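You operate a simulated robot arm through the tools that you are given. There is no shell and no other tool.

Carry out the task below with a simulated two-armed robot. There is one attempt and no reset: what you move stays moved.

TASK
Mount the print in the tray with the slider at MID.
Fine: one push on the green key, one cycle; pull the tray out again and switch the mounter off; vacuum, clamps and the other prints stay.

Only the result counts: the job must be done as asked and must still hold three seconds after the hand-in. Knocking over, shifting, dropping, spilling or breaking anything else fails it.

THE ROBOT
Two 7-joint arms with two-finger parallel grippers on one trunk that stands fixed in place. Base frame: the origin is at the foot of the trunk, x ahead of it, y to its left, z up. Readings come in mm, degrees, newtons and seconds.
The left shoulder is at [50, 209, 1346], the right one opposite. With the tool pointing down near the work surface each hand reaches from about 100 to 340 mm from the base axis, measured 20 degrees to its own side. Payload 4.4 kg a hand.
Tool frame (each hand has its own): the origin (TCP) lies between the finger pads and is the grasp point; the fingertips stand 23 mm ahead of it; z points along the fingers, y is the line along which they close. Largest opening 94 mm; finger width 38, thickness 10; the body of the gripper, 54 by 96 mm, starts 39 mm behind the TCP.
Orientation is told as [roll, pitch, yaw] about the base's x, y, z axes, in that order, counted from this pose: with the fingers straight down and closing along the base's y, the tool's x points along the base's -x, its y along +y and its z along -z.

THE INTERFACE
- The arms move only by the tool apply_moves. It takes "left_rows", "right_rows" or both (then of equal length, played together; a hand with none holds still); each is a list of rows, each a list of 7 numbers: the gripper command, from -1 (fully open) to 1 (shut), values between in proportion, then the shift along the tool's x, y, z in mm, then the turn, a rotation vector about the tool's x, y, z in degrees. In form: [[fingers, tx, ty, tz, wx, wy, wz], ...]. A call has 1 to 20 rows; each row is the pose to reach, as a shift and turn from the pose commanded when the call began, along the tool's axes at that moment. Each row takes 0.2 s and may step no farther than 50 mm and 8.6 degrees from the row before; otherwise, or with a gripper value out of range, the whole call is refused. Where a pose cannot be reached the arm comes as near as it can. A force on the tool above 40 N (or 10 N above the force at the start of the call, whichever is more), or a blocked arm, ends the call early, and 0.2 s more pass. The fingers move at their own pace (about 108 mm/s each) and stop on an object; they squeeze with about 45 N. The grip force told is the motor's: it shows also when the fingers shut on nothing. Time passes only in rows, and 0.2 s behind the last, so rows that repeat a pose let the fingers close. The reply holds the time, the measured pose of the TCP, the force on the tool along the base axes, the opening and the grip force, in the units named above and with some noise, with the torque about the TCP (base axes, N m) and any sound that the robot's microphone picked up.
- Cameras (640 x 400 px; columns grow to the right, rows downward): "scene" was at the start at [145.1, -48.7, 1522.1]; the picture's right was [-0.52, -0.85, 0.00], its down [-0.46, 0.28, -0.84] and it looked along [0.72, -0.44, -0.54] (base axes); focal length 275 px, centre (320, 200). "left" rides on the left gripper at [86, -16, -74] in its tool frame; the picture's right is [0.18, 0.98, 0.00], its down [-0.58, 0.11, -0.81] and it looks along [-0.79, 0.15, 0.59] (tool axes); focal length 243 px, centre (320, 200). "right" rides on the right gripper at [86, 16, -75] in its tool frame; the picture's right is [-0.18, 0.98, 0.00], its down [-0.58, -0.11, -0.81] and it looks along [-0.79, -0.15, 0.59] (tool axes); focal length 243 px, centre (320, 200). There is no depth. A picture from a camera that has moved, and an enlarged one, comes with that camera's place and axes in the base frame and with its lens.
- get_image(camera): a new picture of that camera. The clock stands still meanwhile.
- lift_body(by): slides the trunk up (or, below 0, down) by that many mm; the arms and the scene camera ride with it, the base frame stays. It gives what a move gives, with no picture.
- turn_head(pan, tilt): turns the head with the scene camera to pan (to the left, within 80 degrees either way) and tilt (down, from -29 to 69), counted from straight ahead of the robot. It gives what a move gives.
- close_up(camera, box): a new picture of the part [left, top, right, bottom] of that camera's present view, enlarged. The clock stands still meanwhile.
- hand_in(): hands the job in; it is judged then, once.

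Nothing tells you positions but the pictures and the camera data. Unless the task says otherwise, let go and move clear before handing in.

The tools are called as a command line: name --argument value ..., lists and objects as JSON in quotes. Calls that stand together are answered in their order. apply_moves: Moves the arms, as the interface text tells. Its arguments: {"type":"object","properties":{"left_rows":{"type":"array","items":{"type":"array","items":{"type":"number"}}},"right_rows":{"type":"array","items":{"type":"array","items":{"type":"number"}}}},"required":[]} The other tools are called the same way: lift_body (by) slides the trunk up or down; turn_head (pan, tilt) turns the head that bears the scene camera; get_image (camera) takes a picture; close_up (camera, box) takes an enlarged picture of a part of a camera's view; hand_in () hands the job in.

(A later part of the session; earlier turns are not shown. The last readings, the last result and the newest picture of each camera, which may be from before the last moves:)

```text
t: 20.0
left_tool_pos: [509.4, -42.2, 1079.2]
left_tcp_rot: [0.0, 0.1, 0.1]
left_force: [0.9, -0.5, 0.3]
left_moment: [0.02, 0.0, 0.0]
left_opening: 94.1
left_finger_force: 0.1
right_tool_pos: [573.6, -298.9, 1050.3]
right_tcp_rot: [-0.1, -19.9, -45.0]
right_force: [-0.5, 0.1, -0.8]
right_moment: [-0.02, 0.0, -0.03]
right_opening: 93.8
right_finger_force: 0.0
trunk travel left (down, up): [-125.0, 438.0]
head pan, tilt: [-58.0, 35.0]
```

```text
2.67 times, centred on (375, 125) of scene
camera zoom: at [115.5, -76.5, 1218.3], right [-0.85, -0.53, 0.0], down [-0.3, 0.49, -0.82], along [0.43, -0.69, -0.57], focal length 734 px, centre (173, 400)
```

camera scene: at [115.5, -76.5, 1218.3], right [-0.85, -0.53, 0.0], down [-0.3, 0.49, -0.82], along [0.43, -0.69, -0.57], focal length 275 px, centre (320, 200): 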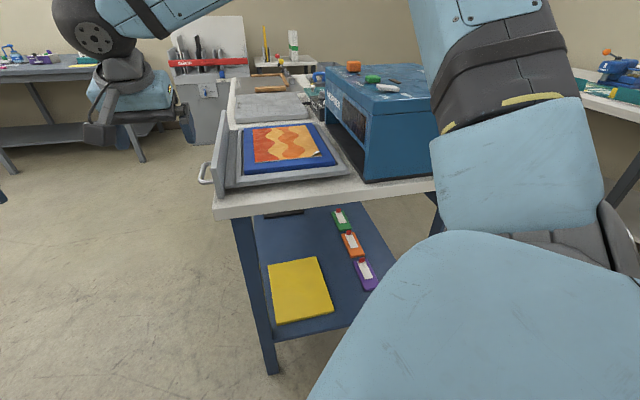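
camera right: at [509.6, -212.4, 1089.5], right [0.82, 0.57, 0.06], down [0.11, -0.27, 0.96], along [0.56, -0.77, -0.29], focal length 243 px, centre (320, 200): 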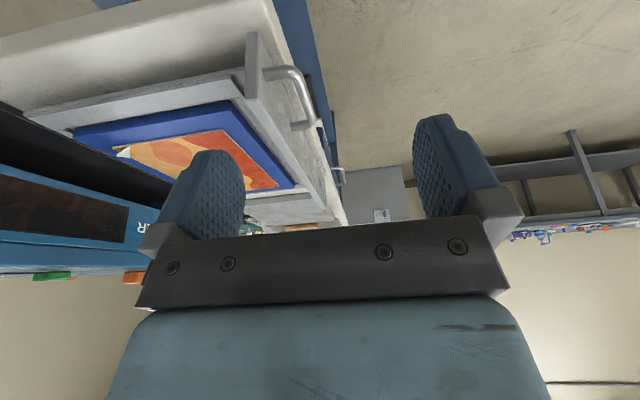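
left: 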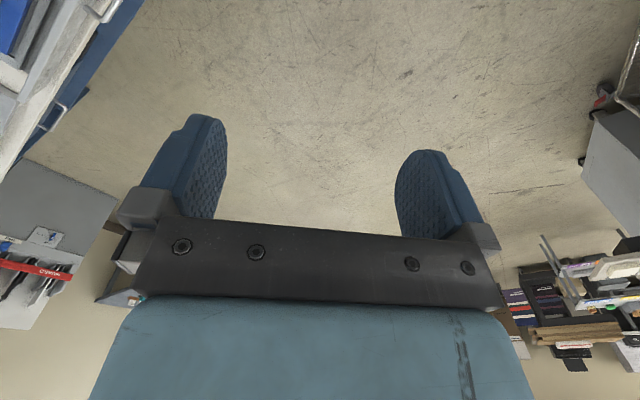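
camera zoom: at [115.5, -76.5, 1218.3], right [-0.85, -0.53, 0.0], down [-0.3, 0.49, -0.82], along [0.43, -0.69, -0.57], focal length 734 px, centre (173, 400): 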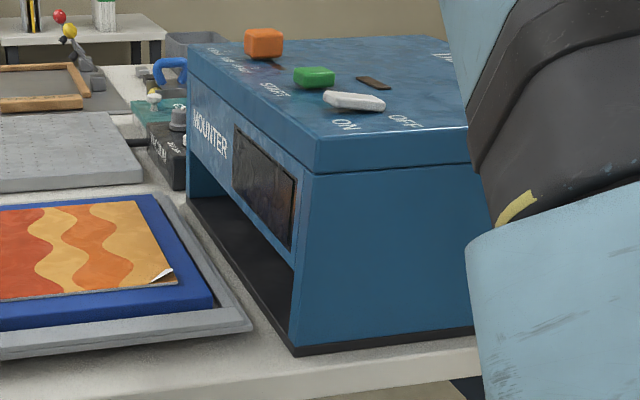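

Measured: bar axis at p≈-166, q≈685–771, z≈908, and the panel face at p≈-140. I'll place the inner finger of the open gripper above the gap between bar and panel and check before going in.

apply_moves --right_rows '[[-1, -33, 3, 12, 0, 0, 0], [-1, -66, 6, 24, 0, 0, 0], [-1, -99, 9, 36, 0, 0, 0], [-1, -90, 9, 60, 0, 0, 0], [-1, -82, 9, 83, 0, 0, 0], [-1, -82, 9, 83, 0, 0, 0]]'

close_up --camera "scene" --box '[170, 50, 290, 200]'

get_image --camera "right"

get_image --camera "scene"

get_image --camera "left"

```text
t: 21.4
left_tool_pos: [509.5, -41.0, 1079.6]
left_tcp_rot: [0.1, 0.1, 0.0]
left_force: [0.3, 0.7, 0.4]
left_moment: [0.02, 0.0, 0.0]
left_opening: 94.1
left_finger_force: 0.0
right_tool_pos: [652.9, -367.1, 997.1]
right_tcp_rot: [0.1, -20.0, -45.0]
right_force: [-0.1, 0.3, 0.7]
right_moment: [0.02, 0.02, 0.0]
right_opening: 93.7
right_finger_force: 0.1
trunk travel left (down, up): [-125.0, 438.0]
head pan, tilt: [-58.0, 35.0]
```

```text
2.67 times, centred on (230, 125) of scene
camera zoom: at [115.4, -76.4, 1218.3], right [-0.85, -0.53, 0.0], down [-0.3, 0.49, -0.82], along [0.43, -0.69, -0.57], focal length 734 px, centre (560, 400)
```

zoom: 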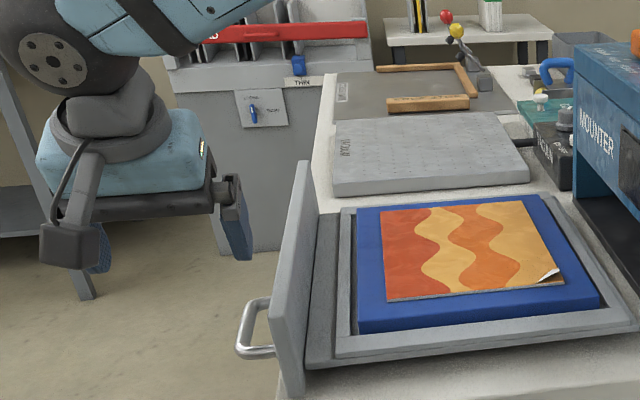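

```text
taken
camera right: at [588.9, -280.1, 1037.2], right [0.82, 0.57, 0.06], down [0.11, -0.27, 0.96], along [0.56, -0.77, -0.28], focal length 243 px, centre (320, 200)
```

right: 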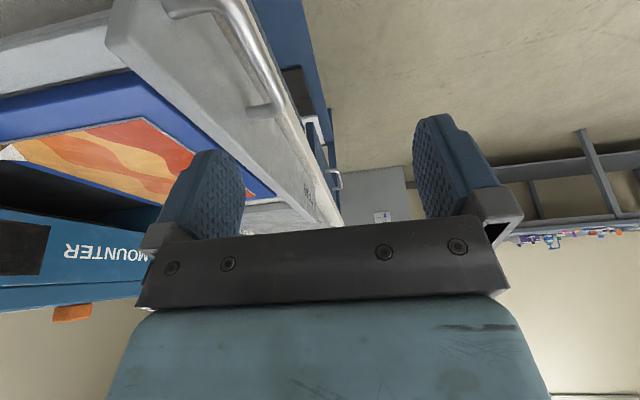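

```text
taken
camera scene: at [115.4, -76.4, 1218.3], right [-0.85, -0.53, 0.0], down [-0.3, 0.49, -0.82], along [0.43, -0.69, -0.57], focal length 275 px, centre (320, 200)
```

scene: 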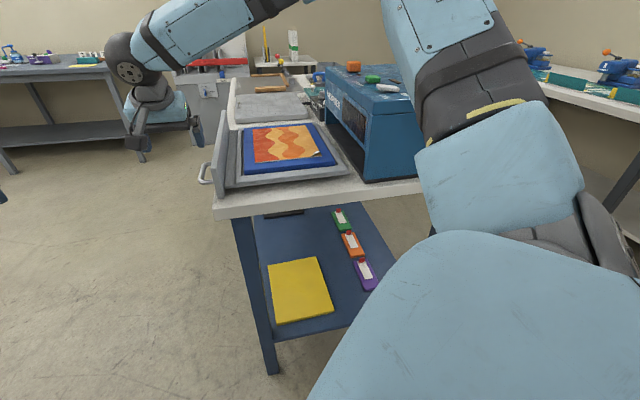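

```text
taken
camera left: at [423.1, -57.9, 1152.0], right [-0.18, 0.98, 0.0], down [0.58, 0.11, 0.81], along [0.79, 0.15, -0.59], focal length 243 px, centre (320, 200)
```

left: 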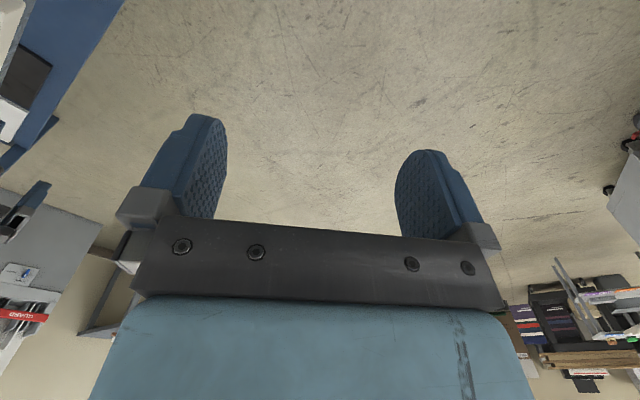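

apply_moves --right_rows '[[-1, 9, 0, 25, 0, 0, 0], [-1, 17, 0, 47, 0, 0, 0], [-1, 17, 0, 47, 0, 0, 0]]'

close_up --camera "scene" --box '[180, 100, 260, 200]'

close_up --camera "right" --box '[100, 0, 340, 220]'

```text
t: 22.2
left_tool_pos: [509.8, -42.1, 1078.6]
left_tcp_rot: [0.1, 0.0, 0.0]
left_force: [-0.3, 0.0, -0.4]
left_moment: [0.0, -0.01, 0.02]
left_opening: 93.8
left_finger_force: 0.0
right_tool_pos: [654.6, -366.6, 948.2]
right_tcp_rot: [0.1, -20.1, -44.9]
right_force: [0.2, 0.1, 0.1]
right_moment: [0.0, 0.01, 0.01]
right_opening: 93.8
right_finger_force: 0.1
trunk travel left (down, up): [-125.0, 438.0]
head pan, tilt: [-58.0, 35.0]
```

```text
4.00 times, centred on (220, 150) of scene
camera zoom: at [115.5, -76.5, 1218.3], right [-0.85, -0.53, 0.0], down [-0.3, 0.49, -0.82], along [0.43, -0.69, -0.57], focal length 1101 px, centre (720, 400)
```

zoom: 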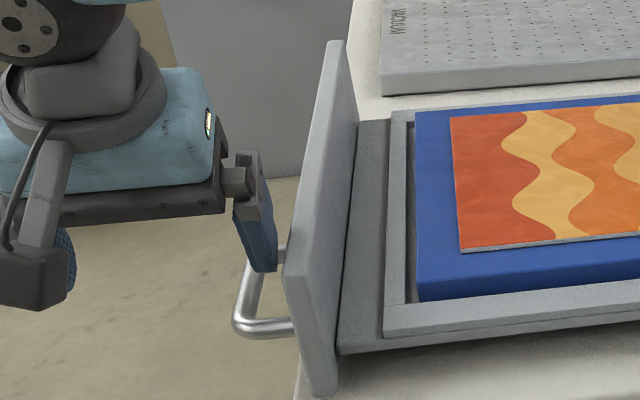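

```text
1.82 times, centred on (220, 110) of right
camera zoom: at [590.5, -280.1, 988.2], right [0.82, 0.57, 0.06], down [0.11, -0.27, 0.96], along [0.56, -0.77, -0.28], focal length 441 px, centre (502, 364)
```

zoom: 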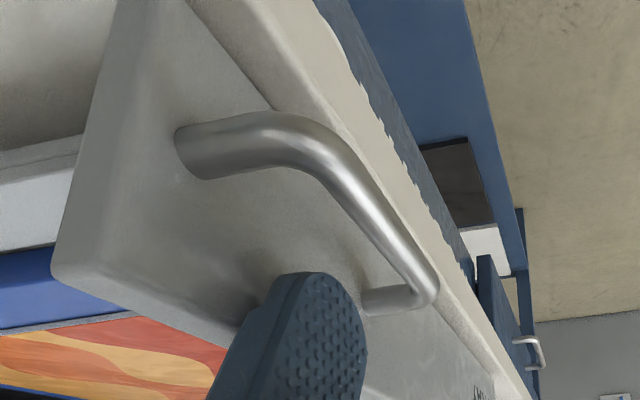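

The inner finger is lined up with the gap, with about 5 mm either side. Lowering it into the loop.

apply_moves --right_rows '[[-1, 3, -1, 9, 0, 0, 0], [-1, 6, -1, 18, 0, 0, 0], [-1, 10, -1, 27, 0, 0, 0], [-1, 10, -1, 27, 0, 0, 0]]'

close_up --camera "scene" --box '[180, 100, 260, 200]'

close_up --camera "right" --box '[100, 0, 340, 220]'

```text
t: 23.2
left_tool_pos: [509.5, -42.4, 1078.5]
left_tcp_rot: [0.0, 0.0, -0.1]
left_force: [0.1, -1.3, 0.3]
left_moment: [0.01, 0.03, 0.02]
left_opening: 93.8
left_finger_force: 0.1
right_tool_pos: [653.5, -368.6, 919.7]
right_tcp_rot: [0.0, -20.0, -45.0]
right_force: [-0.7, 0.4, -0.6]
right_moment: [-0.01, 0.03, -0.01]
right_opening: 93.7
right_finger_force: 0.0
trunk travel left (down, up): [-125.0, 438.0]
head pan, tilt: [-58.0, 35.0]
```

```text
4.00 times, centred on (220, 150) of scene
camera zoom: at [115.5, -76.5, 1218.3], right [-0.85, -0.53, 0.0], down [-0.3, 0.49, -0.82], along [0.43, -0.69, -0.57], focal length 1101 px, centre (720, 400)
```

zoom: 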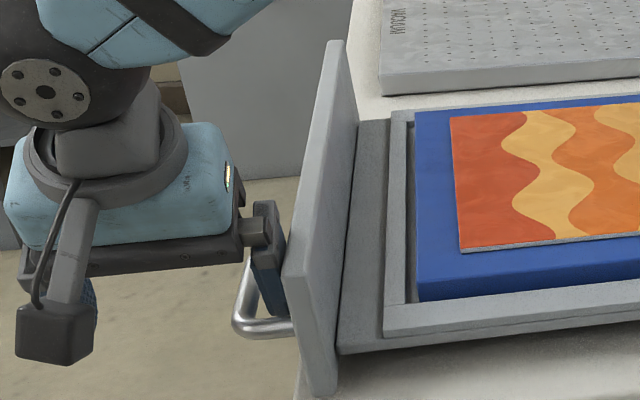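

```text
1.82 times, centred on (220, 110) of right
camera zoom: at [589.4, -281.9, 959.9], right [0.82, 0.57, 0.06], down [0.11, -0.27, 0.96], along [0.56, -0.77, -0.29], focal length 441 px, centre (502, 364)
```

zoom: 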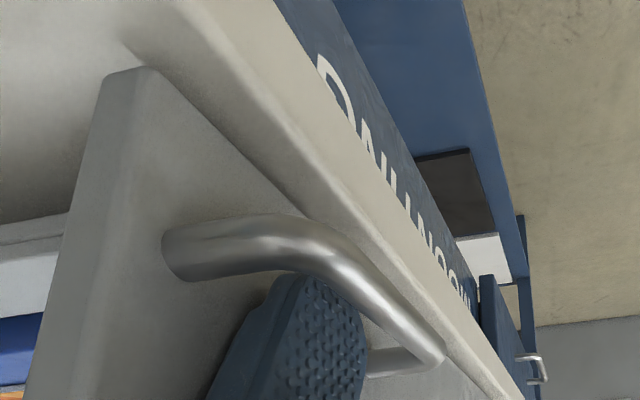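

The finger is in the loop. Pushing the tray in with a short first stroke to check the force.

apply_moves --right_rows '[[-1, 0, -6, 0, 0, 0, 0], [-1, 0, -14, 0, 0, 0, 0], [-1, 0, -24, 0, 0, 0, 0], [-1, 0, -36, 0, 0, 0, 0], [-1, 0, -50, 0, 0, 0, 0]]'

get_image --camera "scene"

```text
t: 24.4
left_tool_pos: [510.9, -41.8, 1079.3]
left_tcp_rot: [0.0, 0.0, 0.0]
left_force: [0.1, 0.1, 0.4]
left_moment: [0.0, -0.02, 0.01]
left_opening: 94.0
left_finger_force: 0.0
right_tool_pos: [618.2, -403.3, 918.8]
right_tcp_rot: [0.0, -20.0, -45.0]
right_force: [0.5, -0.3, -0.2]
right_moment: [0.01, -0.01, 0.01]
right_opening: 94.1
right_finger_force: 0.1
trunk travel left (down, up): [-125.0, 438.0]
head pan, tilt: [-58.0, 35.0]
```

```text
taken
camera scene: at [115.4, -76.8, 1218.3], right [-0.85, -0.53, 0.0], down [-0.3, 0.49, -0.82], along [0.43, -0.69, -0.57], focal length 275 px, centre (320, 200)
```

scene: 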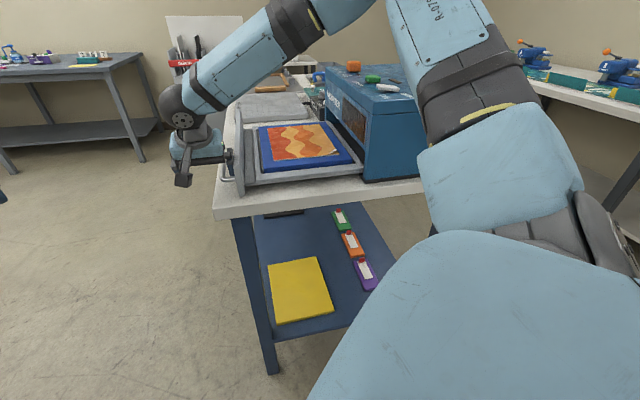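

The tray slides freely. Continuing the push at a moderate pace, and checking alignment partway.

apply_moves --right_rows '[[-1, 0, -12, 0, 0, 0, 0], [-1, 0, -26, 0, 0, 0, 0], [-1, 0, -40, 0, 0, 0, 0], [-1, 0, -54, 0, 0, 0, 0], [-1, 0, -68, 0, 0, 0, 0], [-1, 0, -82, 0, 0, 0, 0], [-1, 0, -96, 0, 0, 0, 0], [-1, 0, -110, 0, 0, 0, 0]]'

get_image --camera "scene"

get_image --camera "right"

```text
t: 26.2
left_tool_pos: [509.7, -41.8, 1078.2]
left_tcp_rot: [0.0, 0.0, 0.1]
left_force: [-0.2, 0.4, 0.6]
left_moment: [-0.02, 0.0, 0.02]
left_opening: 93.7
left_finger_force: 0.1
right_tool_pos: [541.2, -481.9, 921.0]
right_tcp_rot: [0.0, -20.0, -45.1]
right_force: [0.5, -0.2, -0.2]
right_moment: [0.04, 0.02, -0.03]
right_opening: 94.0
right_finger_force: 0.1
trunk travel left (down, up): [-125.0, 438.0]
head pan, tilt: [-58.0, 35.0]
```

```text
taken
camera scene: at [115.4, -76.8, 1218.3], right [-0.85, -0.53, 0.0], down [-0.3, 0.49, -0.82], along [0.43, -0.69, -0.57], focal length 275 px, centre (320, 200)
```

scene: 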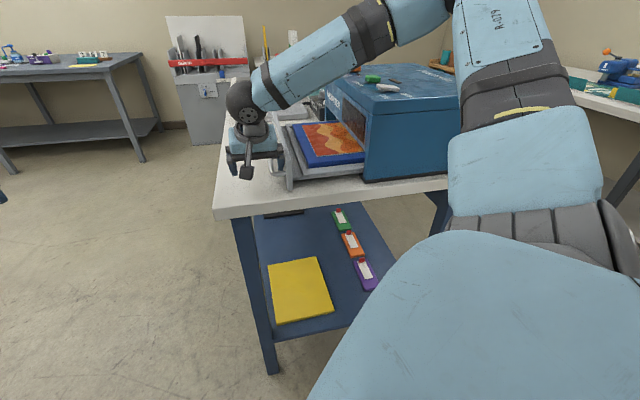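

```text
taken
camera right: at [476.1, -395.3, 960.6], right [0.82, 0.57, 0.06], down [0.11, -0.27, 0.96], along [0.57, -0.77, -0.29], focal length 243 px, centre (320, 200)
```

right: 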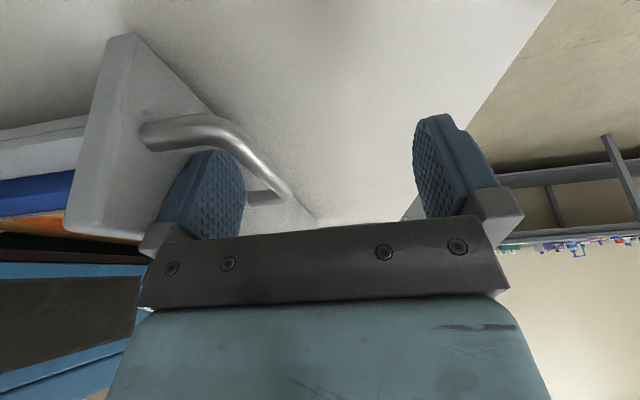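

apply_moves --right_rows '[[-1, 0, -14, 0, 0, 0, 0], [-1, 0, -28, 0, 0, 0, 0], [-1, 0, -42, 0, 0, 0, 0], [-1, 0, -56, 0, 0, 0, 0], [-1, 0, -70, 0, 0, 0, 0], [-1, 0, -84, 0, 0, 0, 0], [-1, 0, -98, 0, 0, 0, 0], [-1, 0, -112, 0, 0, 0, 0], [-1, 0, -124, 0, 0, 0, 0], [-1, 0, -134, 0, 0, 0, 0]]'

get_image --camera "scene"

get_image --camera "right"

```text
t: 28.4
left_tool_pos: [510.0, -42.9, 1078.5]
left_tcp_rot: [0.0, 0.0, 0.0]
left_force: [-0.3, 0.0, 0.7]
left_moment: [0.0, 0.0, -0.02]
left_opening: 94.1
left_finger_force: 0.0
right_tool_pos: [447.5, -575.4, 919.8]
right_tcp_rot: [-0.1, -20.0, -45.1]
right_force: [0.3, -0.1, 0.2]
right_moment: [-0.02, 0.01, 0.0]
right_opening: 93.8
right_finger_force: 0.1
trunk travel left (down, up): [-125.0, 438.0]
head pan, tilt: [-58.0, 35.0]
```

```text
taken
camera scene: at [115.5, -76.6, 1218.3], right [-0.85, -0.53, 0.0], down [-0.3, 0.49, -0.82], along [0.43, -0.69, -0.57], focal length 275 px, centre (320, 200)
```

scene: 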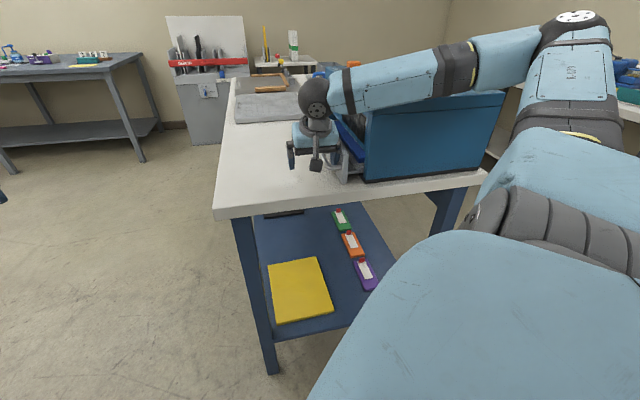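

```text
taken
camera right: at [382.7, -489.0, 960.1], right [0.82, 0.57, 0.06], down [0.11, -0.27, 0.96], along [0.56, -0.77, -0.29], focal length 243 px, centre (320, 200)
```

right: 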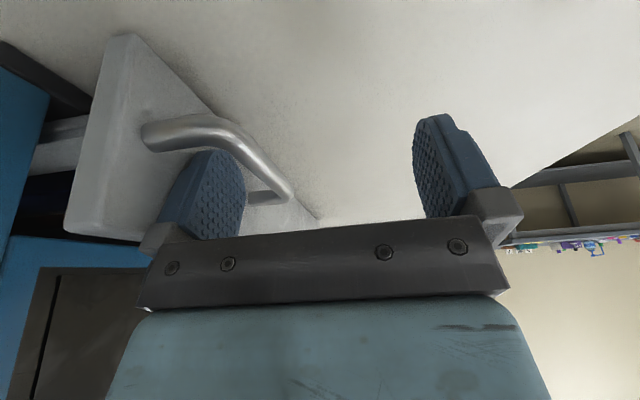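

About 40 mm remain, but the elbow is swinging low toward the mounter's near corner. I'll lift straight out with the trunk to get a higher elbow, then re-enter the loop.

lift_body --by 150

get_image --camera "scene"

get_image --camera "right"

```text
t: 30.2
left_tool_pos: [508.9, -42.3, 1229.2]
left_tcp_rot: [-0.1, 0.0, 0.0]
left_force: [-0.3, -0.5, -0.4]
left_moment: [0.03, -0.01, 0.0]
left_opening: 93.9
left_finger_force: 0.1
right_tool_pos: [446.7, -575.5, 1069.4]
right_tcp_rot: [0.0, -20.0, -45.1]
right_force: [0.2, -1.1, -0.1]
right_moment: [-0.03, 0.0, -0.01]
right_opening: 94.0
right_finger_force: 0.1
trunk travel left (down, up): [-275.0, 288.0]
head pan, tilt: [-58.0, 35.0]
```

```text
taken
camera scene: at [115.9, -76.7, 1368.2], right [-0.85, -0.53, 0.0], down [-0.3, 0.49, -0.82], along [0.43, -0.69, -0.57], focal length 275 px, centre (320, 200)
```

scene: 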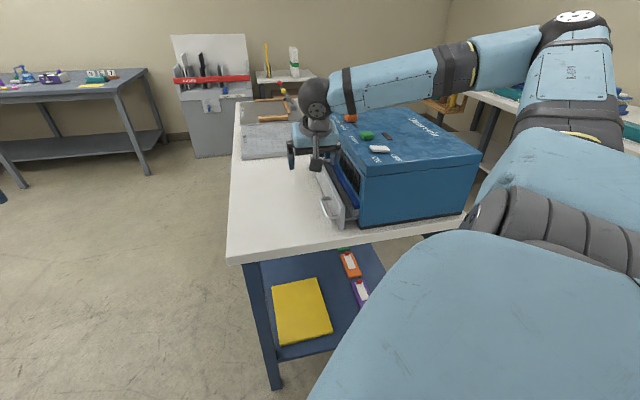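

```text
taken
camera right: at [383.1, -489.0, 1110.0], right [0.82, 0.57, 0.06], down [0.11, -0.27, 0.96], along [0.56, -0.77, -0.29], focal length 243 px, centre (320, 200)
```

right: 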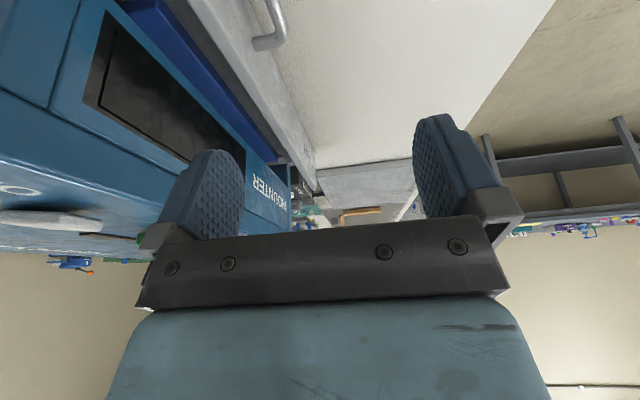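

apply_moves --right_rows '[[-1, 14, 0, 38, 0, 0, 0], [-1, 27, 0, 75, 0, 0, 0], [-1, 38, 0, 104, 0, 0, 0], [-1, 44, 0, 122, 0, 0, 0], [-1, 50, 0, 138, 0, 0, 0], [-1, 50, 0, 138, 0, 0, 0]]'

get_image --camera "scene"

get_image --camera "right"

```text
t: 31.6
left_tool_pos: [508.9, -42.3, 1228.7]
left_tcp_rot: [0.0, 0.0, 0.1]
left_force: [0.1, -0.3, -0.9]
left_moment: [-0.03, 0.0, -0.01]
left_opening: 93.8
left_finger_force: 0.0
right_tool_pos: [447.5, -575.0, 923.9]
right_tcp_rot: [0.0, -20.0, -45.0]
right_force: [0.0, 0.0, 1.1]
right_moment: [0.0, -0.01, -0.02]
right_opening: 94.1
right_finger_force: 0.0
trunk travel left (down, up): [-275.0, 288.0]
head pan, tilt: [-58.0, 35.0]
```

```text
taken
camera scene: at [115.6, -76.4, 1368.3], right [-0.85, -0.53, 0.0], down [-0.3, 0.49, -0.82], along [0.43, -0.69, -0.57], focal length 275 px, centre (320, 200)
```

scene: 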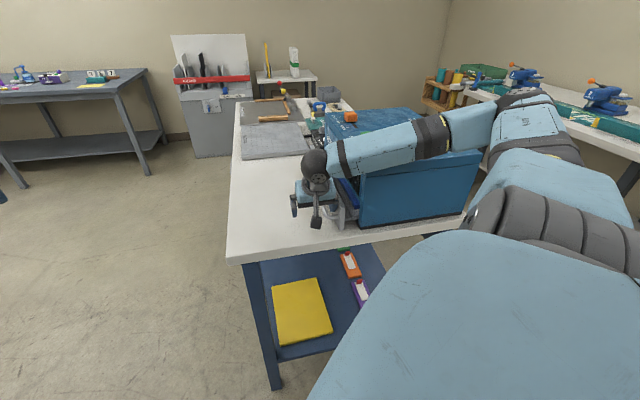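

```text
taken
camera right: at [383.4, -488.5, 964.3], right [0.82, 0.57, 0.06], down [0.11, -0.27, 0.96], along [0.56, -0.77, -0.29], focal length 243 px, centre (320, 200)
```

right: 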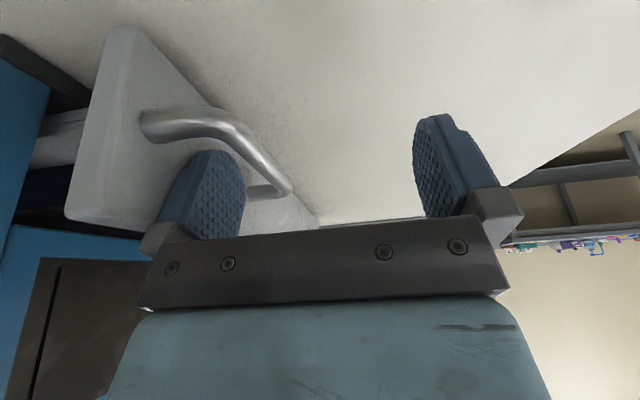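

The forearm is clear, staying on the robot side of the mounter. Finishing the push until it seats.

apply_moves --right_rows '[[-1, 0, -8, 0, 0, 0, 0], [-1, 0, -16, 0, 0, 0, 0], [-1, 0, -24, 0, 0, 0, 0], [-1, 0, -31, 0, 0, 0, 0], [-1, 0, -37, 0, 0, 0, 0], [-1, 0, -42, 0, 0, 0, 0], [-1, 0, -46, 0, 0, 0, 0], [-1, 0, -49, 0, 0, 0, 0]]'

get_image --camera "scene"

get_image --camera "right"

```text
t: 33.4
left_tool_pos: [510.9, -41.6, 1227.9]
left_tcp_rot: [0.0, 0.1, -0.1]
left_force: [1.3, -0.3, -0.1]
left_moment: [0.0, -0.01, 0.0]
left_opening: 93.9
left_finger_force: 0.0
right_tool_pos: [415.1, -608.3, 924.5]
right_tcp_rot: [0.1, -19.9, -45.0]
right_force: [12.5, 15.5, -2.3]
right_moment: [-0.23, 0.1, -0.65]
right_opening: 85.7
right_finger_force: 0.0
trunk travel left (down, up): [-275.0, 288.0]
head pan, tilt: [-58.0, 35.0]
```

```text
taken
camera scene: at [117.3, -75.2, 1368.1], right [-0.85, -0.53, 0.0], down [-0.31, 0.49, -0.82], along [0.43, -0.7, -0.57], focal length 275 px, centre (320, 200)
```

scene: 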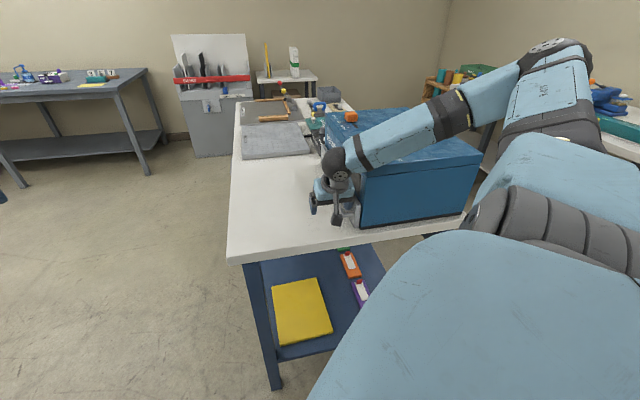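

```text
taken
camera right: at [350.4, -521.6, 963.9], right [0.82, 0.57, 0.06], down [0.11, -0.27, 0.96], along [0.57, -0.77, -0.29], focal length 243 px, centre (320, 200)
```

right: 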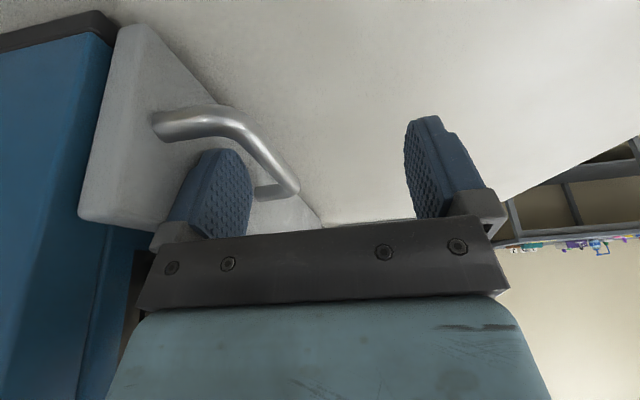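

The tray is seated; I felt firm contact and the finger yielded slightly. I'll relieve the pressure, then lift out of the loop.

apply_moves --right_rows '[[-1, 0, 6, 0, 0, 0, 0], [-1, 0, 11, 0, 0, 0, 0], [-1, 0, 11, 0, 0, 0, 0], [-1, -10, 11, -28, 0, 0, 0], [-1, -24, 11, -66, 0, 0, 0], [-1, -38, 11, -104, 0, 0, 0], [-1, -52, 11, -142, 0, 0, 0], [-1, -66, 11, -180, 0, 0, 0], [-1, -66, 11, -180, 0, 0, 0]]'

get_image --camera "scene"

get_image --camera "right"

```text
t: 35.4
left_tool_pos: [510.1, -42.4, 1228.5]
left_tcp_rot: [0.0, 0.0, 0.0]
left_force: [0.5, -0.1, 0.3]
left_moment: [-0.03, -0.01, -0.01]
left_opening: 93.9
left_finger_force: 0.2
right_tool_pos: [420.9, -604.1, 1114.2]
right_tcp_rot: [0.0, -19.9, -45.0]
right_force: [0.5, -0.9, -0.8]
right_moment: [0.0, 0.01, 0.0]
right_opening: 93.9
right_finger_force: 0.1
trunk travel left (down, up): [-275.0, 288.0]
head pan, tilt: [-58.0, 35.0]
```

```text
taken
camera scene: at [116.0, -77.0, 1368.2], right [-0.85, -0.53, 0.0], down [-0.3, 0.49, -0.82], along [0.43, -0.69, -0.57], focal length 275 px, centre (320, 200)
```

scene: 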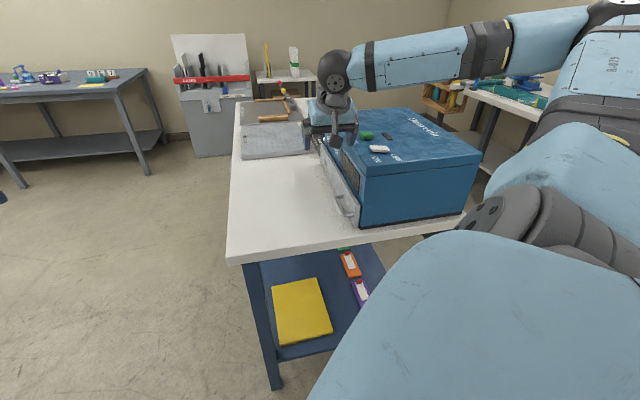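

```text
taken
camera right: at [356.8, -517.7, 1155.2], right [0.82, 0.57, 0.06], down [0.11, -0.27, 0.96], along [0.56, -0.77, -0.29], focal length 243 px, centre (320, 200)
```

right: 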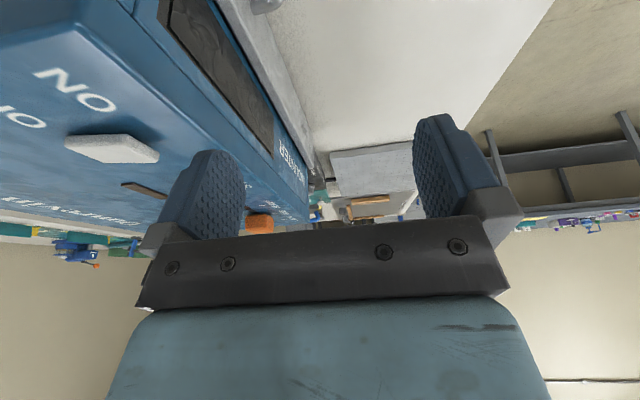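

close_up --camera "scene" --box '[300, 90, 480, 230]'

close_up --camera "right" --box '[0, 0, 320, 240]'

```text
2.86 times, centred on (390, 160) of scene
camera zoom: at [116.0, -77.0, 1368.2], right [-0.85, -0.53, 0.0], down [-0.3, 0.49, -0.82], along [0.43, -0.69, -0.57], focal length 786 px, centre (120, 314)
```

zoom: 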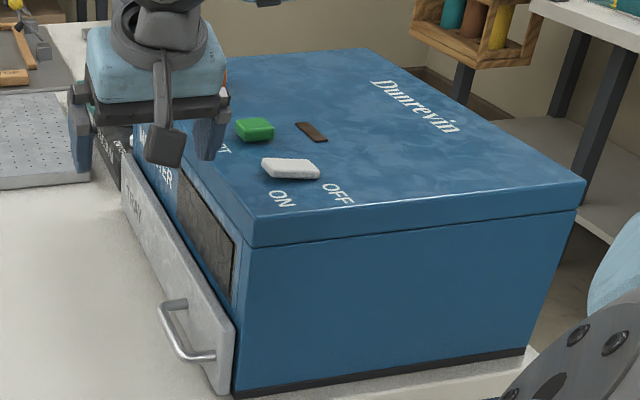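

```text
1.67 times, centred on (160, 120) of right
camera zoom: at [356.8, -517.7, 1155.2], right [0.82, 0.57, 0.06], down [0.11, -0.27, 0.96], along [0.56, -0.77, -0.29], focal length 404 px, centre (587, 333)
```

zoom: 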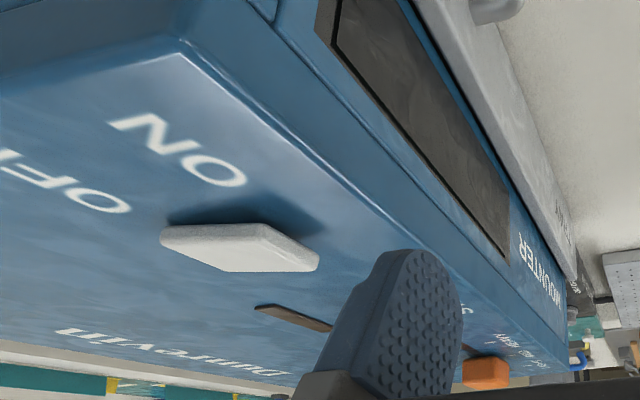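

The tray panel is flush with the mounter. Now I'll close the fingers, point straight down and hover over the ON end of the rocker (p≈248, q≈729).

apply_moves --right_rows '[[-1, -8, 0, -22, 0, 0, 0], [-0.5, -16, 0, -43, 0, 0, 0], [0, -17, -20, -43, 0, 5, 0], [0.5, -18, -50, -42, 0, 10, 0], [1, -19, -80, -42, 0, 15, 0], [1, -19, -105, -42, 0, 20, 0], [1, -19, -118, -42, 0, 20, 0], [1, -19, -118, -42, 0, 20, 0]]'

get_image --camera "scene"

get_image --camera "right"

```text
t: 37.2
left_tool_pos: [509.8, -43.6, 1228.2]
left_tcp_rot: [0.0, 0.0, 0.0]
left_force: [0.5, -0.1, 0.9]
left_moment: [0.01, 0.02, -0.04]
left_opening: 93.9
left_finger_force: 0.0
right_tool_pos: [340.6, -687.9, 1161.8]
right_tcp_rot: [0.0, 0.1, -45.0]
right_force: [-0.1, -0.5, -0.3]
right_moment: [0.02, -0.02, -0.01]
right_opening: 0.3
right_finger_force: 42.7
trunk travel left (down, up): [-275.0, 288.0]
head pan, tilt: [-58.0, 35.0]
```

```text
taken
camera scene: at [115.9, -76.7, 1368.2], right [-0.85, -0.53, 0.0], down [-0.3, 0.49, -0.82], along [0.43, -0.69, -0.57], focal length 275 px, centre (320, 200)
```

scene: 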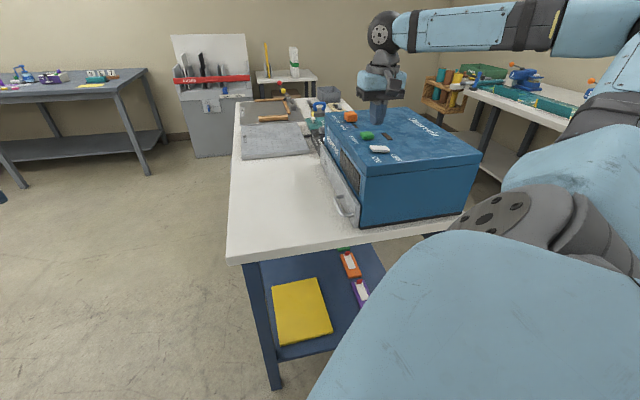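

```text
taken
camera right: at [290.7, -617.0, 1236.2], right [0.83, 0.56, 0.0], down [0.33, -0.49, 0.81], along [0.45, -0.66, -0.59], focal length 243 px, centre (320, 200)
```

right: 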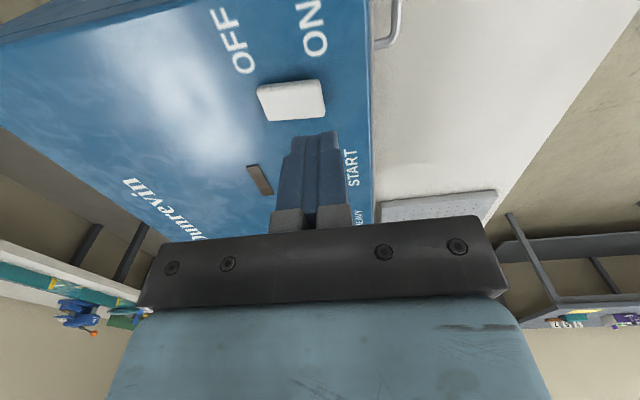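

close_up --camera "right" --box '[220, 50, 380, 170]'

close_up --camera "scene" --box '[330, 90, 430, 170]'

```text
3.33 times, centred on (300, 110) of right
camera zoom: at [290.7, -617.0, 1236.2], right [0.83, 0.56, 0.0], down [0.33, -0.49, 0.81], along [0.45, -0.66, -0.59], focal length 809 px, centre (387, 500)
```

zoom: 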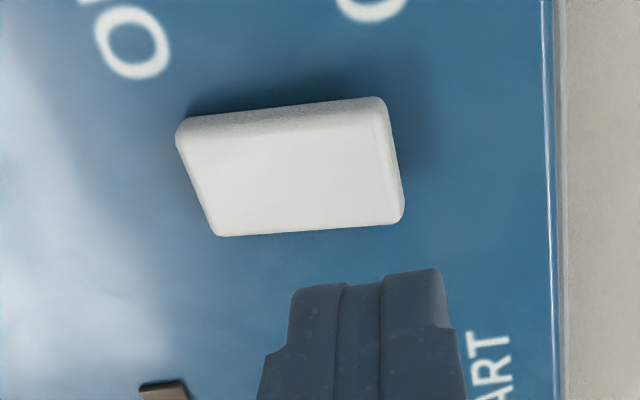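

```text
5.00 times, centred on (380, 130) of scene
camera zoom: at [115.9, -76.7, 1368.2], right [-0.85, -0.53, 0.0], down [-0.3, 0.49, -0.82], along [0.43, -0.69, -0.57], focal length 1376 px, centre (20, 550)
```

zoom: 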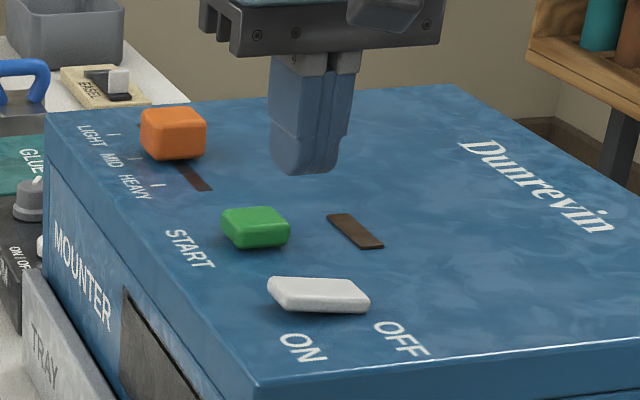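

apply_moves --right_rows '[[1, -3, -6.5, 20, 0, 0, 0], [1, -3, -6.5, 40, 0, 0, 0], [1, -3, -6.5, 47, 0, 0, 0], [1, -3, -6.5, 47, 0, 0, 0]]'

close_up --camera "scene" --box '[340, 110, 420, 170]'

close_up --camera "right" --box '[220, 50, 380, 170]'

```text
t: 38.2
left_tool_pos: [510.3, -41.8, 1228.9]
left_tcp_rot: [0.0, 0.0, -0.1]
left_force: [0.6, 0.2, -0.3]
left_moment: [0.0, -0.01, -0.01]
left_opening: 93.9
left_finger_force: 0.1
right_tool_pos: [336.7, -696.5, 1113.9]
right_tcp_rot: [0.0, 0.0, -45.0]
right_force: [-0.5, 0.4, -0.3]
right_moment: [-0.02, 0.0, 0.01]
right_opening: 0.0
right_finger_force: 42.0
trunk travel left (down, up): [-275.0, 288.0]
head pan, tilt: [-58.0, 35.0]
```

```text
6.67 times, centred on (380, 140) of scene
camera zoom: at [115.7, -76.6, 1368.2], right [-0.85, -0.53, 0.0], down [-0.3, 0.49, -0.82], along [0.43, -0.69, -0.57], focal length 1834 px, centre (-80, 600)
```

zoom: 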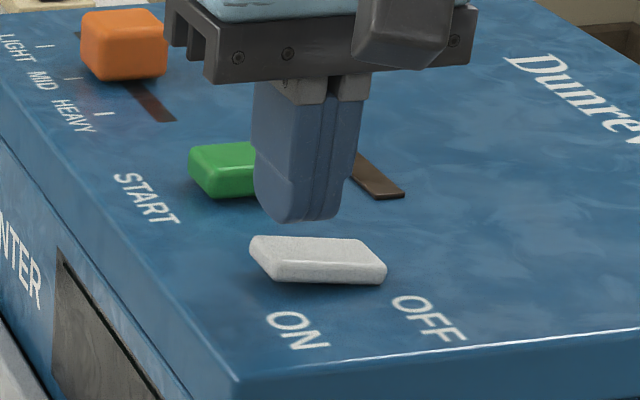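

```text
3.33 times, centred on (300, 110) of right
camera zoom: at [287.3, -623.0, 1188.6], right [0.83, 0.56, 0.0], down [0.33, -0.49, 0.81], along [0.46, -0.66, -0.59], focal length 809 px, centre (387, 500)
```

zoom: 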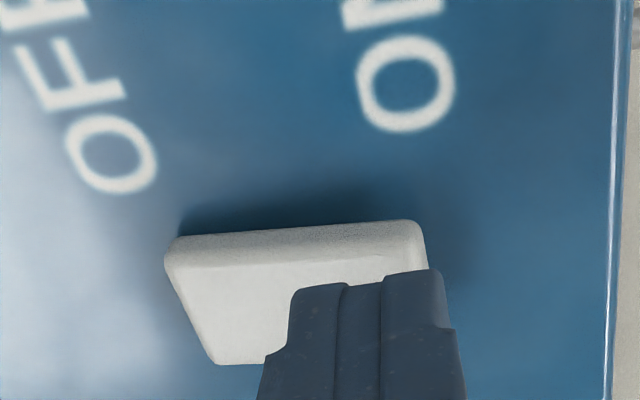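

Positioned over the ON end. Pressing slowly.

apply_moves --right_rows '[[1, 3, 0, 4, 0, 0, 0], [1, 3, 0, 7, 0, 0, 0], [1, 3, 0, 10, 0, 0, 0], [1, 3, 0, 13, 0, 0, 0], [1, 3, 0, 13, 0, 0, 0]]'

close_up --camera "scene" --box '[340, 110, 420, 170]'

```text
t: 39.4
left_tool_pos: [509.6, -42.1, 1229.2]
left_tcp_rot: [0.0, 0.0, 0.0]
left_force: [-0.2, 0.2, 0.7]
left_moment: [0.0, 0.03, -0.04]
left_opening: 94.1
left_finger_force: 0.1
right_tool_pos: [335.6, -692.8, 1101.1]
right_tcp_rot: [-0.1, 0.0, -45.0]
right_force: [-0.4, 0.2, -1.0]
right_moment: [0.02, -0.03, 0.0]
right_opening: 0.0
right_finger_force: 42.4
trunk travel left (down, up): [-275.0, 288.0]
head pan, tilt: [-58.0, 35.0]
```

```text
6.67 times, centred on (380, 140) of scene
camera zoom: at [115.6, -76.6, 1368.2], right [-0.85, -0.53, 0.0], down [-0.3, 0.49, -0.82], along [0.43, -0.69, -0.57], focal length 1834 px, centre (-80, 600)
```

zoom: 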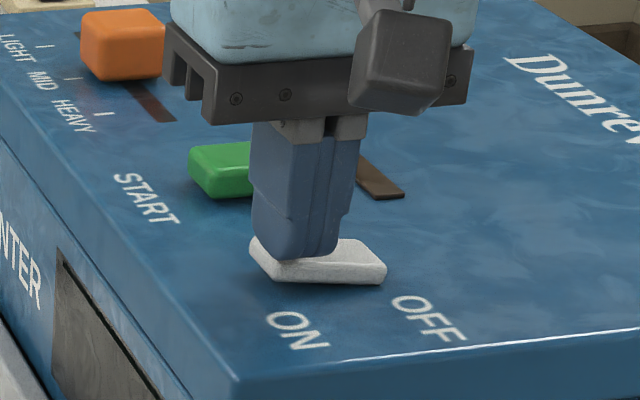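

apply_moves --right_rows '[[1, 0, 0, 2, 0, 0, 0], [1, 0, 0, 4, 0, 0, 0], [1, 0, 0, 6, 0, 0, 0], [1, 0, 0, 8, 0, 0, 0]]'

close_up --camera "scene" --box '[340, 110, 420, 170]'

```text
t: 40.4
left_tool_pos: [509.4, -42.2, 1228.8]
left_tcp_rot: [0.0, 0.1, 0.0]
left_force: [-0.7, 1.3, -0.1]
left_moment: [0.01, -0.01, -0.02]
left_opening: 93.8
left_finger_force: 0.1
right_tool_pos: [335.5, -693.4, 1093.3]
right_tcp_rot: [0.0, 0.0, -45.0]
right_force: [0.4, -1.6, 5.4]
right_moment: [-0.09, 0.02, 0.04]
right_opening: 0.3
right_finger_force: 42.8
trunk travel left (down, up): [-275.0, 288.0]
head pan, tilt: [-58.0, 35.0]
```

```text
6.67 times, centred on (380, 140) of scene
camera zoom: at [115.4, -76.2, 1368.4], right [-0.85, -0.53, 0.0], down [-0.3, 0.49, -0.82], along [0.43, -0.69, -0.57], focal length 1834 px, centre (-80, 600)
```

zoom: 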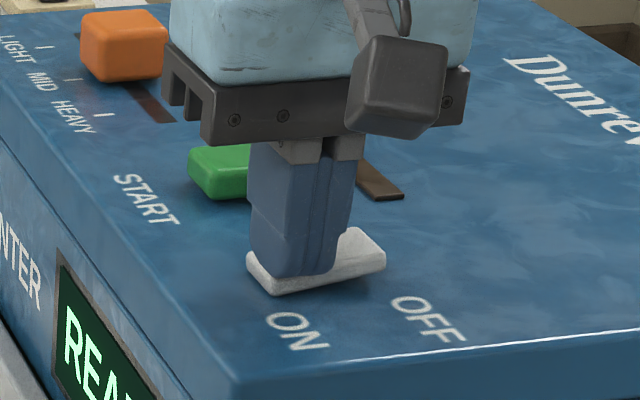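

The rocker flipped and the display lit with "READY". I'll lift off and read it fully.

apply_moves --right_rows '[[1, 0, 0, -20, 0, 0, 0], [1, 0, 0, -60, 0, 0, 0], [1, 0, 0, -60, 0, 0, 0]]'

close_up --camera "scene" --box '[310, 90, 430, 220]'

```text
t: 41.2
left_tool_pos: [509.8, -42.6, 1229.8]
left_tcp_rot: [0.0, 0.0, 0.1]
left_force: [-1.1, -0.7, 0.1]
left_moment: [0.0, 0.0, 0.01]
left_opening: 94.0
left_finger_force: 0.1
right_tool_pos: [335.9, -695.0, 1152.5]
right_tcp_rot: [-0.1, 0.1, -44.9]
right_force: [-0.6, -0.3, -0.2]
right_moment: [0.01, 0.02, 0.0]
right_opening: 0.2
right_finger_force: 42.4
trunk travel left (down, up): [-275.0, 288.0]
head pan, tilt: [-58.0, 35.0]
```

```text
3.08 times, centred on (370, 155) of scene
camera zoom: at [115.9, -77.2, 1368.1], right [-0.85, -0.53, 0.0], down [-0.3, 0.49, -0.82], along [0.43, -0.69, -0.57], focal length 847 px, centre (166, 338)
```

zoom: 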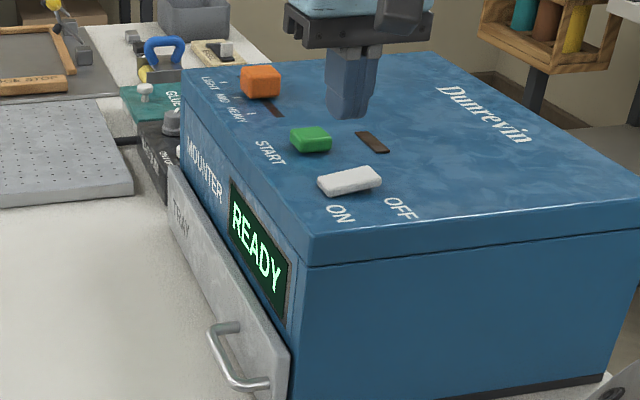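

READY. Opening the fingers to get a clear look at the green key between them.

apply_moves --right_rows '[[0, 0, 0, 0, 0, 0, 0], [-1, 0, 0, 0, 0, 0, 0], [-1, 0, 0, 0, 0, 0, 0]]'

close_up --camera "right" --box '[200, 80, 440, 240]'

close_up --camera "scene" --box '[340, 110, 420, 170]'

```text
t: 42.0
left_tool_pos: [508.7, -42.6, 1228.3]
left_tcp_rot: [0.0, 0.0, 0.1]
left_force: [-0.1, -0.8, 0.1]
left_moment: [0.0, -0.01, 0.02]
left_opening: 94.0
left_finger_force: 0.0
right_tool_pos: [336.9, -694.7, 1153.0]
right_tcp_rot: [0.0, 0.0, -44.9]
right_force: [-0.2, -0.6, -0.6]
right_moment: [0.03, 0.0, 0.02]
right_opening: 93.9
right_finger_force: 0.0
trunk travel left (down, up): [-275.0, 288.0]
head pan, tilt: [-58.0, 35.0]
```

```text
2.50 times, centred on (320, 160) of right
camera zoom: at [286.3, -621.5, 1226.2], right [0.83, 0.56, 0.0], down [0.33, -0.49, 0.81], along [0.46, -0.66, -0.59], focal length 606 px, centre (320, 300)
```

zoom: 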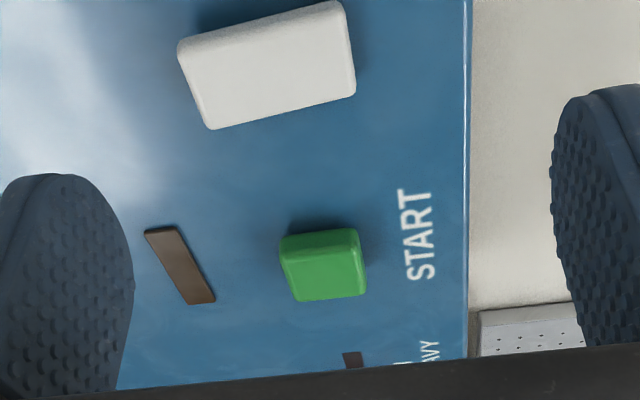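

```text
6.67 times, centred on (380, 140) of scene
camera zoom: at [115.7, -76.6, 1368.2], right [-0.85, -0.53, 0.0], down [-0.3, 0.49, -0.82], along [0.43, -0.69, -0.57], focal length 1834 px, centre (-80, 600)
```

zoom: 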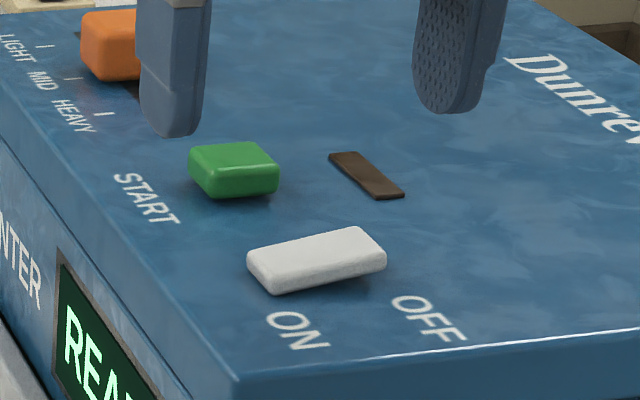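

The green key centre triangulates to (390,-766), top at z≈1082. Closing the fingers and moving above it.

apply_moves --right_rows '[[0, -20, -3, 0, 0, 0, 0], [1, -45, -7, 0, 0, 0, 0], [1, -70, -11, 0, 0, 0, 0], [1, -88, -13, 0, 0, 0, 0], [1, -88, -13, 20, 0, 0, 0], [1, -88, -13, 40, 0, 0, 0], [1, -88, -13, 40, 0, 0, 0]]'

close_up --camera "scene" --box '[310, 90, 430, 220]'

close_up --camera "right" --box '[220, 50, 380, 170]'

```text
t: 43.6
left_tool_pos: [508.7, -42.4, 1228.1]
left_tcp_rot: [0.0, 0.0, 0.0]
left_force: [-0.2, -0.2, -0.9]
left_moment: [0.01, -0.02, 0.0]
left_opening: 93.8
left_finger_force: 0.1
right_tool_pos: [389.3, -765.5, 1113.3]
right_tcp_rot: [-0.1, 0.0, -44.9]
right_force: [0.7, -0.5, 0.3]
right_moment: [-0.01, -0.01, -0.01]
right_opening: 0.0
right_finger_force: 42.5
trunk travel left (down, up): [-275.0, 288.0]
head pan, tilt: [-58.0, 35.0]
```

```text
3.08 times, centred on (370, 155) of scene
camera zoom: at [115.5, -76.3, 1368.3], right [-0.85, -0.53, 0.0], down [-0.3, 0.49, -0.82], along [0.43, -0.69, -0.57], focal length 847 px, centre (166, 338)
```

zoom: 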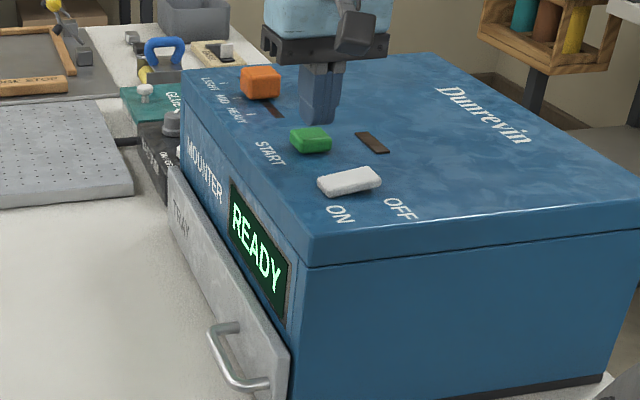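

```text
3.33 times, centred on (300, 110) of right
camera zoom: at [338.0, -692.7, 1187.9], right [0.83, 0.56, 0.0], down [0.33, -0.49, 0.81], along [0.46, -0.67, -0.59], focal length 809 px, centre (387, 500)
```

zoom: 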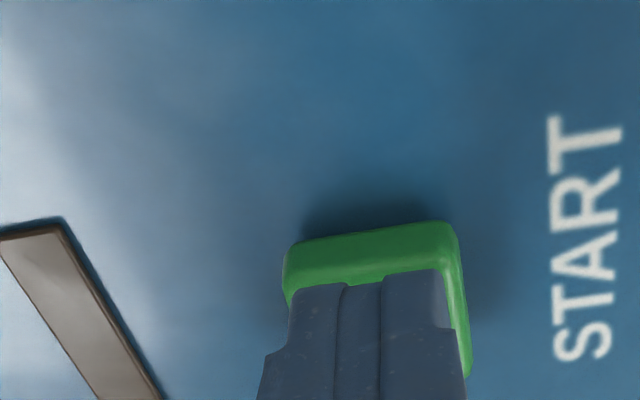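

apply_moves --right_rows '[[1, 0, 0, 5, 0, 0, 0], [1, 0, 0, 8, 0, 0, 0], [1, 0, 0, 10, 0, 0, 0], [1, 0, 0, 12, 0, 0, 0]]'

close_up --camera "scene" --box '[310, 90, 430, 220]'

```text
t: 44.6
left_tool_pos: [508.5, -42.6, 1228.6]
left_tcp_rot: [0.1, 0.0, 0.0]
left_force: [-0.4, -0.1, 0.2]
left_moment: [0.04, 0.02, 0.0]
left_opening: 94.3
left_finger_force: 0.1
right_tool_pos: [388.5, -764.1, 1100.9]
right_tcp_rot: [0.1, 0.0, -45.0]
right_force: [0.4, 0.5, -0.3]
right_moment: [0.01, -0.01, 0.03]
right_opening: 0.0
right_finger_force: 42.5
trunk travel left (down, up): [-275.0, 288.0]
head pan, tilt: [-58.0, 35.0]
```

```text
3.08 times, centred on (370, 155) of scene
camera zoom: at [115.7, -76.6, 1368.2], right [-0.85, -0.53, 0.0], down [-0.3, 0.49, -0.82], along [0.43, -0.69, -0.57], focal length 847 px, centre (166, 338)
```

zoom: 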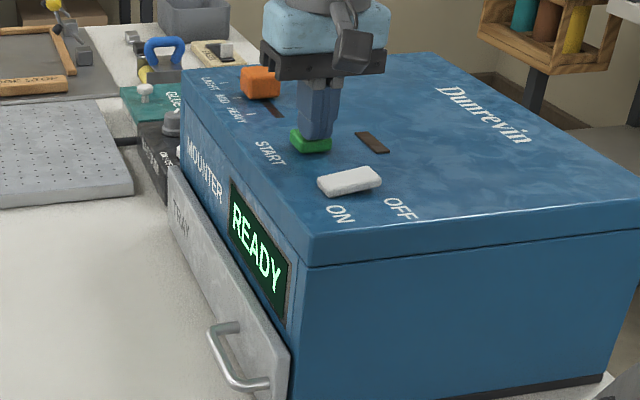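

No contact force yet, so I'm continuing down in 1–2 mm steps.

apply_moves --right_rows '[[1, 0, 0, 1.5, 0, 0, 0], [1, 0, 0, 3, 0, 0, 0], [1, 0, 0, 4.5, 0, 0, 0], [1, 0, 0, 4.5, 0, 0, 0]]'

close_up --camera "scene" --box '[310, 90, 430, 220]'

```text
t: 45.6
left_tool_pos: [510.3, -41.2, 1229.4]
left_tcp_rot: [0.0, -0.1, 0.1]
left_force: [-0.4, 0.5, -0.1]
left_moment: [-0.01, 0.07, 0.02]
left_opening: 94.0
left_finger_force: 0.0
right_tool_pos: [387.8, -765.2, 1096.7]
right_tcp_rot: [0.0, -0.1, -45.1]
right_force: [0.4, -0.2, 1.1]
right_moment: [-0.03, -0.03, -0.01]
right_opening: 0.0
right_finger_force: 42.3
trunk travel left (down, up): [-275.0, 288.0]
head pan, tilt: [-58.0, 35.0]
```

```text
3.08 times, centred on (370, 155) of scene
camera zoom: at [115.6, -76.5, 1368.3], right [-0.85, -0.53, 0.0], down [-0.3, 0.49, -0.82], along [0.43, -0.69, -0.57], focal length 847 px, centre (166, 338)
```

zoom: 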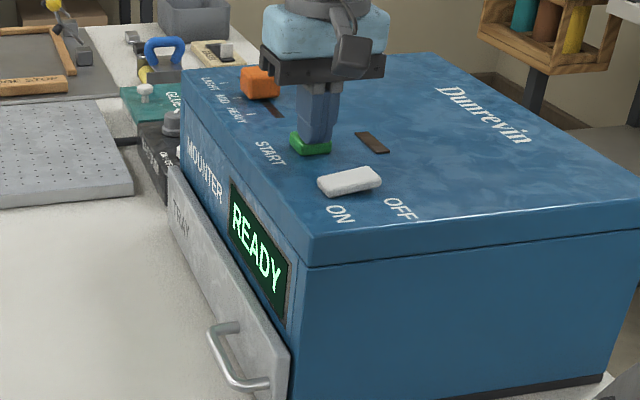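

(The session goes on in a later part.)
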